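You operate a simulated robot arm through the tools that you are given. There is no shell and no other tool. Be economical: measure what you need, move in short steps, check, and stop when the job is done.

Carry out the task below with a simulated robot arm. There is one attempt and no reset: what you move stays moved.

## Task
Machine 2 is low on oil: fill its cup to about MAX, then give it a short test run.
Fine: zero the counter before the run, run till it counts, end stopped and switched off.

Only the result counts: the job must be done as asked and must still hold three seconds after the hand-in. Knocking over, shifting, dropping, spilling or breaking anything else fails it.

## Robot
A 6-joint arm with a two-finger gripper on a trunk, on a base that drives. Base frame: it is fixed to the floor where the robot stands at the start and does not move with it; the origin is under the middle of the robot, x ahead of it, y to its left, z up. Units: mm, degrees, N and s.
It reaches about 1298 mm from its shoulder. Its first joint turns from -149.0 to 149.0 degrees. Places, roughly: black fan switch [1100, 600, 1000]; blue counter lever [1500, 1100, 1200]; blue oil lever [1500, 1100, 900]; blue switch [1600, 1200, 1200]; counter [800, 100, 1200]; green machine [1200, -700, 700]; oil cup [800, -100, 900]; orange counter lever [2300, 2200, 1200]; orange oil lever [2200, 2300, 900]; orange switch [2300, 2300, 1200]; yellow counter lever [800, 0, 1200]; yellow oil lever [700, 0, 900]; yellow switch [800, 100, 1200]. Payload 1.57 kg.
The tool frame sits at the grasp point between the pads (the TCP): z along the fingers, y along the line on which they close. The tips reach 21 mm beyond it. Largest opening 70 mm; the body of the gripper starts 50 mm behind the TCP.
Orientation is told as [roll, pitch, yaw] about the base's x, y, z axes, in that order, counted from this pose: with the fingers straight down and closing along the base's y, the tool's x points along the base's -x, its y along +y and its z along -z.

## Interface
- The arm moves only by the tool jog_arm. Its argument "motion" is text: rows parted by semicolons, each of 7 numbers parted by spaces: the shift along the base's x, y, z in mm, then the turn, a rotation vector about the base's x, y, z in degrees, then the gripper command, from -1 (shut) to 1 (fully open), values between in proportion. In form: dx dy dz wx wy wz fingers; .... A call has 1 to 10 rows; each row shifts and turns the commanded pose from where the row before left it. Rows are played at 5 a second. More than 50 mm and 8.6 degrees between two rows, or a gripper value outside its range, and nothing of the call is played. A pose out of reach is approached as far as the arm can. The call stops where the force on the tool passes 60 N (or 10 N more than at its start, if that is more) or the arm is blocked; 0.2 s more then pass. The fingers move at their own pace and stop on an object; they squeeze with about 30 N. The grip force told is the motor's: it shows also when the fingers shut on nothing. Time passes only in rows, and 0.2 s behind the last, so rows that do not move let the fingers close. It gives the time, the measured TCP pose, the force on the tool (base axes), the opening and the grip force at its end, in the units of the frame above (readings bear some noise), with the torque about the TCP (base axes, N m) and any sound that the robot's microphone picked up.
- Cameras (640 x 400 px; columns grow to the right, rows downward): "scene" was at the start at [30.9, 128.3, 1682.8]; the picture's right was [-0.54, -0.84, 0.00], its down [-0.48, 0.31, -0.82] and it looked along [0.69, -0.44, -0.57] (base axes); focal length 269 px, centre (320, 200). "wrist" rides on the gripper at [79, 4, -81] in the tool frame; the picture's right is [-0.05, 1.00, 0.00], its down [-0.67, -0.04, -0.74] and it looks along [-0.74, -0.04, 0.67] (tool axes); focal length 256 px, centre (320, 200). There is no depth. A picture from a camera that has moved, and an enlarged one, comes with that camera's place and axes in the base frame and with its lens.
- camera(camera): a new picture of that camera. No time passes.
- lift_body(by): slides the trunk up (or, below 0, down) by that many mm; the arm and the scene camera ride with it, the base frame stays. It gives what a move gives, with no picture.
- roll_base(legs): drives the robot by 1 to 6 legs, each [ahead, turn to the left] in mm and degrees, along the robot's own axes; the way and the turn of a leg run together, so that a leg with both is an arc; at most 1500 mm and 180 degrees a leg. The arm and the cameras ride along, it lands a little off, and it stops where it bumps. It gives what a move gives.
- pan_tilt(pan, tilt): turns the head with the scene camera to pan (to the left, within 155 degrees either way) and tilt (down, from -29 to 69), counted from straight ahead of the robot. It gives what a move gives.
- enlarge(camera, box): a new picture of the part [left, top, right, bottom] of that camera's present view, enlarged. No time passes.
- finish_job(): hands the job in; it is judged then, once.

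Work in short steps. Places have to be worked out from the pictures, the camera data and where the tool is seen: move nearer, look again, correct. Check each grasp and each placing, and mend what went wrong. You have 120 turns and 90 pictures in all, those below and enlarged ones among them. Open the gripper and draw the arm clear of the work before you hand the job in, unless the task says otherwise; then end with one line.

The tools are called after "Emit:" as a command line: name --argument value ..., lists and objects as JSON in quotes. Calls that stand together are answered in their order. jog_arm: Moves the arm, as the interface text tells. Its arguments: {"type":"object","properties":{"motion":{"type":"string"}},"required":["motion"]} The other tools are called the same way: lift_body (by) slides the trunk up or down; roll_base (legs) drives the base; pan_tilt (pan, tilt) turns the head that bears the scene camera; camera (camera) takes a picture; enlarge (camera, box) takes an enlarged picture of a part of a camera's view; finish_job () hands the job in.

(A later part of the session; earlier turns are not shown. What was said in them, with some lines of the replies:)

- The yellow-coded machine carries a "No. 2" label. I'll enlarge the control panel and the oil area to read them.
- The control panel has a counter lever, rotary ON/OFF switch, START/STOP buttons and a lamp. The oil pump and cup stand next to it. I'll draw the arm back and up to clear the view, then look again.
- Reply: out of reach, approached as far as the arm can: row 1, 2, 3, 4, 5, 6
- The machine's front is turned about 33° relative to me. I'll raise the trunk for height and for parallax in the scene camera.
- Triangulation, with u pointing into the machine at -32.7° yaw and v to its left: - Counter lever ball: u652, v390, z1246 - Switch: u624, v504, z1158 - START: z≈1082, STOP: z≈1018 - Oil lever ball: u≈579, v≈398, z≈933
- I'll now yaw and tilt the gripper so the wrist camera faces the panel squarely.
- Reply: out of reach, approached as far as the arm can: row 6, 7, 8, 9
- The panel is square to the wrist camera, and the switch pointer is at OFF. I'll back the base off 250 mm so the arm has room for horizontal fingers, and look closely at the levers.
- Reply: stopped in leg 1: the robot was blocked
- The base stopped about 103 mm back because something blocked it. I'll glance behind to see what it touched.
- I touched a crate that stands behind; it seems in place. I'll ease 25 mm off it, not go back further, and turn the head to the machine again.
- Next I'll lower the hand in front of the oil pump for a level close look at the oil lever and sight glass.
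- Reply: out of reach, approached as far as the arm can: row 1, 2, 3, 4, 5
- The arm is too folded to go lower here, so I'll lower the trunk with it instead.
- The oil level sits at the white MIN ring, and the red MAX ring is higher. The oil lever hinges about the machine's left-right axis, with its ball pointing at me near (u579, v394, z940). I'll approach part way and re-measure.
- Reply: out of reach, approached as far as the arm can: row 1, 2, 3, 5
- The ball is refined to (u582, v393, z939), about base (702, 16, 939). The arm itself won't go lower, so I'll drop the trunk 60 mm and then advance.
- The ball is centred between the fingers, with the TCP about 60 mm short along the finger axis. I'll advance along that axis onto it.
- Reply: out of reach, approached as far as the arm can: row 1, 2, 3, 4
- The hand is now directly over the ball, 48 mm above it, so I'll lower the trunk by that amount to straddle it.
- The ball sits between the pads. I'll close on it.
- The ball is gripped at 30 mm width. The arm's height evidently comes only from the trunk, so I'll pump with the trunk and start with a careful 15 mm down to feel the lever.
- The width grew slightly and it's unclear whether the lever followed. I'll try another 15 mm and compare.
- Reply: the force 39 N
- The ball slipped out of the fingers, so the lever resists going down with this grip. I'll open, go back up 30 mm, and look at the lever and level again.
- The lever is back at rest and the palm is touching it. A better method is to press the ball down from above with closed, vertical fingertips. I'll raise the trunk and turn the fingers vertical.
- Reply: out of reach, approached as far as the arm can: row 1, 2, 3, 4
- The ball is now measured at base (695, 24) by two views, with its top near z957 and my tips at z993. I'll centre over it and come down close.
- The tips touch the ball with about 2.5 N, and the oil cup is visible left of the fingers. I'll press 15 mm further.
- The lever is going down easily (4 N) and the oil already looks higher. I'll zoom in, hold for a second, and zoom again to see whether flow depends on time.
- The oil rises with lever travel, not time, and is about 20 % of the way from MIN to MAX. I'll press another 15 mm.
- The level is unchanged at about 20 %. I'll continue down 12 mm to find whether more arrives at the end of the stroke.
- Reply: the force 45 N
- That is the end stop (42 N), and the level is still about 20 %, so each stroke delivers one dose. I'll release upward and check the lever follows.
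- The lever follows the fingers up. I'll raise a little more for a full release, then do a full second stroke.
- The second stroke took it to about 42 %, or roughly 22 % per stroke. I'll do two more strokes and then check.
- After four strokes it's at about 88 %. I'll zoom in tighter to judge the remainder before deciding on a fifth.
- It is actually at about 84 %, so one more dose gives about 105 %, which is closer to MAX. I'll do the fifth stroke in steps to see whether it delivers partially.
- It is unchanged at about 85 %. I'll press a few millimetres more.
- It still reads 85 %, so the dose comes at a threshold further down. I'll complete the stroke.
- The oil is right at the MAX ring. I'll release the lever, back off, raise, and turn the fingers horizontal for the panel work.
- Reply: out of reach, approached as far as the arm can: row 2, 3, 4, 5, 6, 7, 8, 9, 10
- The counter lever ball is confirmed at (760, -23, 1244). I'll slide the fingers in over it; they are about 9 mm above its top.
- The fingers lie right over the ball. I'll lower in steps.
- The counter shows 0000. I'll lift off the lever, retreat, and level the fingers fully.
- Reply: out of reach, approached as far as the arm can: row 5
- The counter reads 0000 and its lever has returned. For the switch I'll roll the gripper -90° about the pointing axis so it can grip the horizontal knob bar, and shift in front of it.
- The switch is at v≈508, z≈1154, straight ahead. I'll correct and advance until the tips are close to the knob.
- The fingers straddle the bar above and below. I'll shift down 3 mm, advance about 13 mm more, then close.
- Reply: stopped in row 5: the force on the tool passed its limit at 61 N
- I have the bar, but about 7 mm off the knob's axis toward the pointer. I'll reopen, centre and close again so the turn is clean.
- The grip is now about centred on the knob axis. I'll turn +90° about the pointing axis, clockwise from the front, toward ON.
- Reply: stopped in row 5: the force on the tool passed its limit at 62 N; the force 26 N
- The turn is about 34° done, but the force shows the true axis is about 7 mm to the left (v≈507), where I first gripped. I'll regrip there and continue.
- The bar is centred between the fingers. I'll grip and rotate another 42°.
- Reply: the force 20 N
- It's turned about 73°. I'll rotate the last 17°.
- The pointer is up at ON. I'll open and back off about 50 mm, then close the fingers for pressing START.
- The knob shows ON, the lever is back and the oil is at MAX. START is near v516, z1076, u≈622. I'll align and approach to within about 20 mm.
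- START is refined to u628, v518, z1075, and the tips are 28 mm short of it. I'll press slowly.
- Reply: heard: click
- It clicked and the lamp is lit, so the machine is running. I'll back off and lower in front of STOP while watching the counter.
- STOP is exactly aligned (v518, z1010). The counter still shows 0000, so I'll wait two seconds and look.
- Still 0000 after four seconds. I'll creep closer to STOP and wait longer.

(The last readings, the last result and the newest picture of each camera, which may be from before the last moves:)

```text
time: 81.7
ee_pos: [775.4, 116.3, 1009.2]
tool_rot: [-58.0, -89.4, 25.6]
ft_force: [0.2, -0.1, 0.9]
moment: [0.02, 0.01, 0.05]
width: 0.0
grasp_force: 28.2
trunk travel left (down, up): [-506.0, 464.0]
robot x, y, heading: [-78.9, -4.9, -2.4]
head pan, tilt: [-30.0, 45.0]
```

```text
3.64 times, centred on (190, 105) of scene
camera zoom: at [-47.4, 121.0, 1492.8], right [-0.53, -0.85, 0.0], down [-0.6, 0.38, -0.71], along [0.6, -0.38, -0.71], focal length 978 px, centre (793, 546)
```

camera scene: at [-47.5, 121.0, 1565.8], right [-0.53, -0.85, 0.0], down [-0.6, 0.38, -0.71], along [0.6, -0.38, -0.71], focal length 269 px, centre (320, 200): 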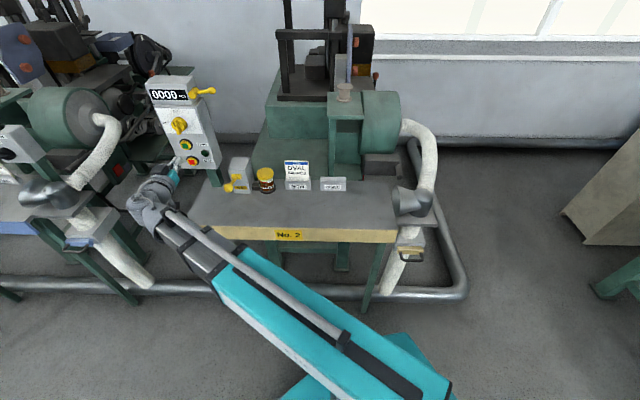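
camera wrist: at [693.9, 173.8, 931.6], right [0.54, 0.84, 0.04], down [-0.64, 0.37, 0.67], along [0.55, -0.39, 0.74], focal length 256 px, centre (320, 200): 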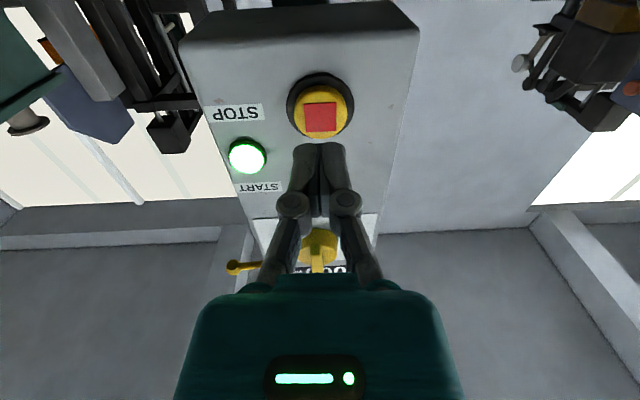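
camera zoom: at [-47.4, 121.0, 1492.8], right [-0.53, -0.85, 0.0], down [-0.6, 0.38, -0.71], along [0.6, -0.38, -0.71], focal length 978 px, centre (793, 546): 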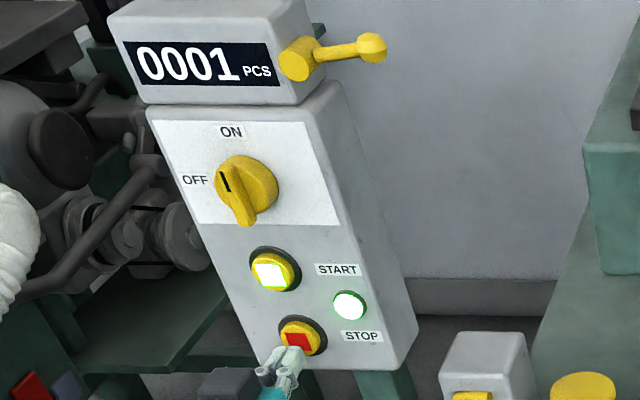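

The counter shows 0001. I'll press STOP now.

Emit:
jog_arm --motion "6 -3.9 0 0 0 0 -1;5 -3.2 0 0 0 0 -1;4.2 -2.7 0 0 0 0 -1;4.2 -2.7 0 0 0 0 -1"

Emit:
enlarge --camera "scene" --box '[130, 50, 250, 160]'

```text
time: 82.7
ee_pos: [794.1, 104.3, 1009.4]
tool_rot: [-62.3, -89.4, 29.7]
ft_force: [-4.2, 2.3, -1.5]
moment: [0.04, 0.02, -0.01]
width: 5.7
grasp_force: 28.5
trunk travel left (down, up): [-506.0, 464.0]
robot x, y, heading: [-79.7, -7.4, -2.5]
head pan, tilt: [-30.0, 45.0]
heard: click
```

```text
3.64 times, centred on (190, 105) of scene
camera zoom: at [-47.9, 121.3, 1492.7], right [-0.53, -0.85, 0.0], down [-0.6, 0.38, -0.71], along [0.6, -0.38, -0.71], focal length 978 px, centre (793, 546)
```

zoom: 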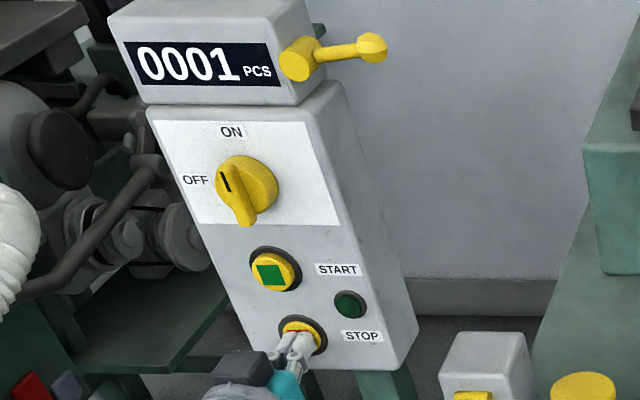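

The lamps are dark, so the machine is stopped with a count of 0001. I'll back off and rise to the switch with the fingers part open.

Emit:
jog_arm --motion "-13.6 6.6 0 0 0 0 -1;-13.6 6.6 0 0 0 0 -1;-13.6 6.6 0 0 0 0 0;-13.6 6.6 0 0 0 0 0;-13.6 6.6 0 0 0 0 0;0 0 0 0 0 0 0"

Emit:
lift_body --by 143

Emit:
camera --camera "wrist"

```text
time: 84.1
ee_pos: [727.4, 137.1, 1009.2]
tool_rot: [-59.0, -89.4, 26.3]
ft_force: [0.1, 1.0, -0.1]
moment: [-0.02, -0.01, 0.02]
width: 34.9
grasp_force: 0.0
trunk travel left (down, up): [-506.0, 464.0]
robot x, y, heading: [-80.3, -6.5, -2.0]
head pan, tilt: [-30.0, 45.0]
```

```text
time: 85.8
ee_pos: [726.7, 137.5, 1152.4]
tool_rot: [-58.7, -89.4, 26.1]
ft_force: [0.1, -0.2, 0.1]
moment: [-0.01, 0.01, 0.03]
width: 35.0
grasp_force: 0.2
trunk travel left (down, up): [-649.0, 321.0]
robot x, y, heading: [-78.0, -7.0, -2.2]
head pan, tilt: [-30.0, 45.0]
```

```text
16 pictures are left
camera wrist: at [660.1, 185.2, 1074.5], right [0.54, 0.84, 0.04], down [-0.64, 0.37, 0.67], along [0.55, -0.39, 0.74], focal length 256 px, centre (320, 200)
```

wrist: 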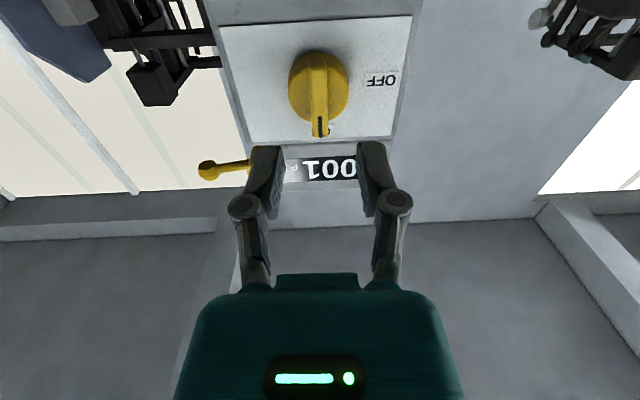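

The knob bar is centred between the fingers. I'll advance 58 mm and grip.

Emit:
jog_arm --motion "9.8 -6.3 0 0 0 0 0;9.8 -6.3 0 0 0 0 0;9.8 -6.3 0 0 0 0 0;9.8 -6.3 0 0 0 0 0;9.6 -6.2 0 0 0 0 0;0 0 0 0 0 0 -1;0 0 0 0 0 0 -1;0 0 0 0 0 0 -1"

Emit:
camera --camera "wrist"

```text
time: 87.5
ee_pos: [775.0, 105.5, 1152.8]
tool_rot: [-59.6, -89.4, 27.0]
ft_force: [-6.9, -3.3, -3.6]
moment: [-0.07, -0.09, -0.18]
width: 11.1
grasp_force: 31.9
trunk travel left (down, up): [-649.0, 321.0]
robot x, y, heading: [-82.1, -5.7, -2.4]
head pan, tilt: [-30.0, 45.0]
```

```text
15 pictures are left
camera wrist: at [708.4, 153.7, 1074.9], right [0.54, 0.84, 0.04], down [-0.64, 0.37, 0.67], along [0.55, -0.39, 0.74], focal length 256 px, centre (320, 200)
```

wrist: 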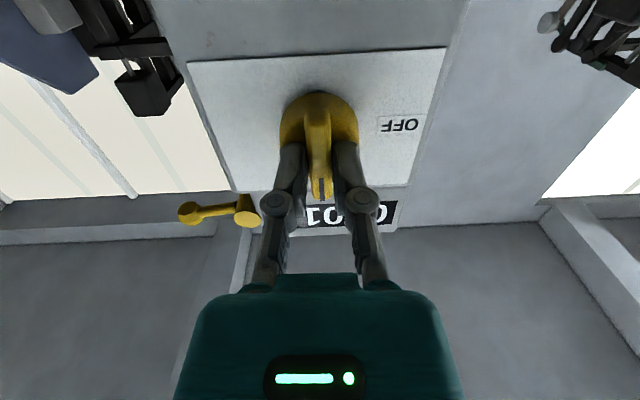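

The grip is good. I'll turn -90° back toward OFF, first most of the way.

Emit:
jog_arm --motion "0 0 0 -7.0 4.55 0 -1;0 0 0 -7.0 4.55 0 -1;0 0 0 -7.0 4.55 0 -1;0 0 0 -7.0 4.55 0 -1;0 0 0 -7.0 4.55 0 -1;0 0 0 -7.0 4.55 0 -1;0 0 0 -7.0 4.55 0 -1;0 0 0 -7.0 4.55 0 -1;0 0 0 -7.0 4.55 0 -1"

Emit:
camera --camera "wrist"

```text
time: 89.5
ee_pos: [776.3, 106.7, 1153.2]
tool_rot: [-89.5, -14.1, 56.8]
ft_force: [3.9, 3.2, 3.7]
moment: [0.01, 0.02, -0.07]
width: 11.1
grasp_force: 31.8
trunk travel left (down, up): [-649.0, 321.0]
robot x, y, heading: [-74.2, -6.3, -2.4]
head pan, tilt: [-30.0, 45.0]
```

```text
14 pictures are left
camera wrist: at [666.3, 88.5, 1130.2], right [0.16, 0.25, -0.96], down [-0.27, 0.94, 0.2], along [0.95, 0.23, 0.22], focal length 256 px, centre (320, 200)
```

wrist: 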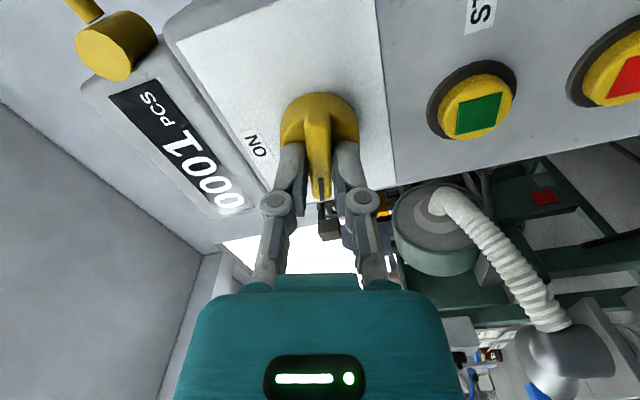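

About 14–16° remain, so I'll finish the turn.

Emit:
jog_arm --motion "0 0 0 -7.0 4.55 0 -1;0 0 0 -6.8 4.4 0 -1;0 0 0 0 0 0 -1"

Emit:
enlarge --camera "scene" --box '[140, 90, 260, 190]'

```text
time: 90.3
ee_pos: [774.7, 106.4, 1151.6]
tool_rot: [-89.7, 2.2, 56.7]
ft_force: [0.1, 3.5, -5.2]
moment: [0.52, -0.21, 0.65]
width: 11.3
grasp_force: 32.4
trunk travel left (down, up): [-649.0, 321.0]
robot x, y, heading: [-76.0, -5.4, -2.4]
head pan, tilt: [-30.0, 45.0]
```

```text
4.00 times, centred on (200, 140) of scene
camera zoom: at [-47.0, 121.5, 1635.6], right [-0.53, -0.85, 0.0], down [-0.6, 0.38, -0.71], along [0.6, -0.38, -0.71], focal length 1075 px, centre (800, 440)
```

zoom: 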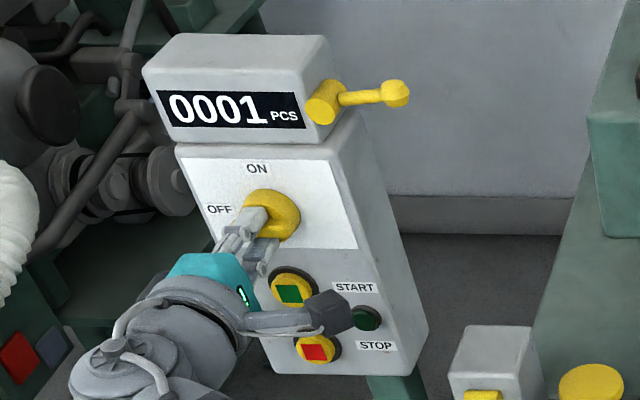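

The knob has reached its OFF stop; I feel resisting torque. I'll open, back well away and verify.

Emit:
jog_arm --motion "0 0 0 0 0 0 0;0 0 0 0 0 0 0;0 0 0 0 0 0 0;-20 12.8 0 0 0 0 0;-20 12.8 0 0 0 0 0;-20 12.8 0 0 0 0 1;-20 12.8 0 0 0 0 1;-20 12.8 0 0 0 0 1;-20 12.8 0 0 0 0 1;0 0 0 0 0 0 1"

Emit:
enlarge --camera "scene" --box '[140, 90, 260, 190]'

Emit:
camera --camera "scene"

Emit:
enlarge --camera "wrist" --box '[200, 0, 480, 160]'

```text
time: 92.5
ee_pos: [656.1, 183.7, 1152.4]
tool_rot: [-89.6, 2.1, 56.7]
ft_force: [0.0, -0.2, 0.7]
moment: [0.0, -0.01, -0.03]
width: 70.0
grasp_force: 0.0
trunk travel left (down, up): [-649.0, 321.0]
robot x, y, heading: [-77.4, -3.9, -2.3]
head pan, tilt: [-30.0, 45.0]
```

```text
4.00 times, centred on (200, 140) of scene
camera zoom: at [-47.6, 121.2, 1635.8], right [-0.53, -0.85, 0.0], down [-0.6, 0.38, -0.71], along [0.6, -0.38, -0.71], focal length 1075 px, centre (800, 440)
```

zoom: 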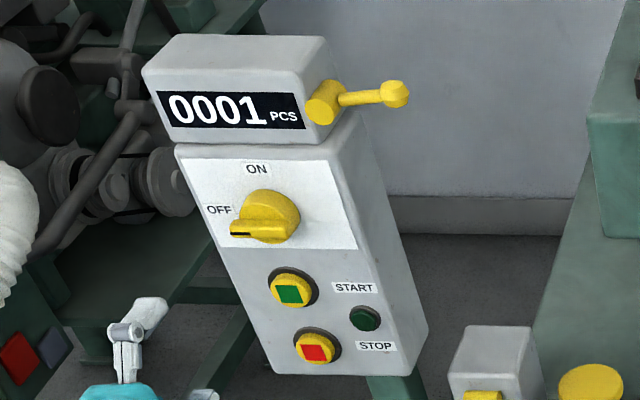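

```text
11 pictures are left
camera scene: at [-47.6, 121.2, 1635.8], right [-0.53, -0.85, 0.0], down [-0.6, 0.38, -0.71], along [0.6, -0.38, -0.71], focal length 269 px, centre (320, 200)
```

scene: 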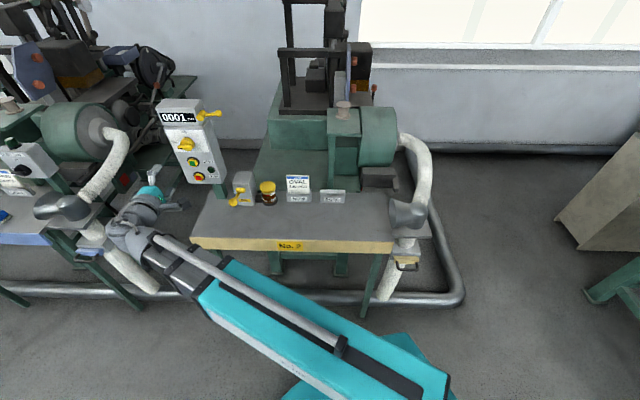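

```text
2.29 times, centred on (340, 80) of wrist
camera zoom: at [544.7, 162.2, 1152.7], right [0.0, 0.02, -1.0], down [-0.26, 0.97, 0.02], along [0.97, 0.26, 0.01], focal length 585 px, centre (274, 474)
```

zoom: 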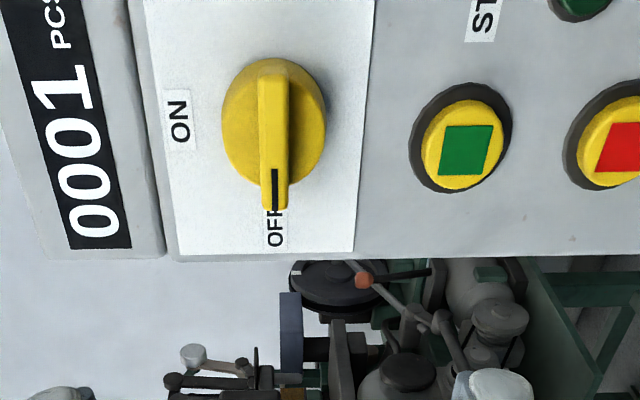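

The switch is at OFF, the lamps are dark, the counter reads 0001 and the gripper is open and clear. I'll take a last look at the oil cup.

Emit:
enlarge --camera "scene" --box '[225, 165, 305, 215]'

```text
8.00 times, centred on (265, 190) of scene
camera zoom: at [-47.6, 121.2, 1635.8], right [-0.53, -0.85, 0.0], down [-0.6, 0.38, -0.71], along [0.6, -0.38, -0.71], focal length 2151 px, centre (760, 280)
```

zoom: 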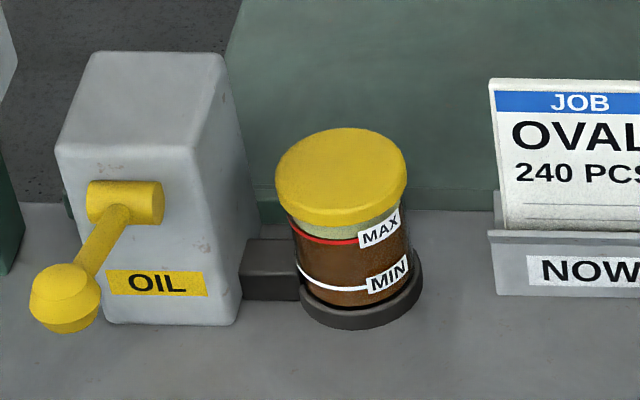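

The oil is at MAX and everything is in its end state, so I'm handing in.

Emit:
finish_job

```text
The job is handed in.
```

Machine 2's oil cup is filled to about MAX, the counter was zeroed and counted 0001 on the test run, and the machine is stopped with its switch at OFF. While backing up early on, the base bumped a crate behind it and stopped; one look showed no sign that it had moved.
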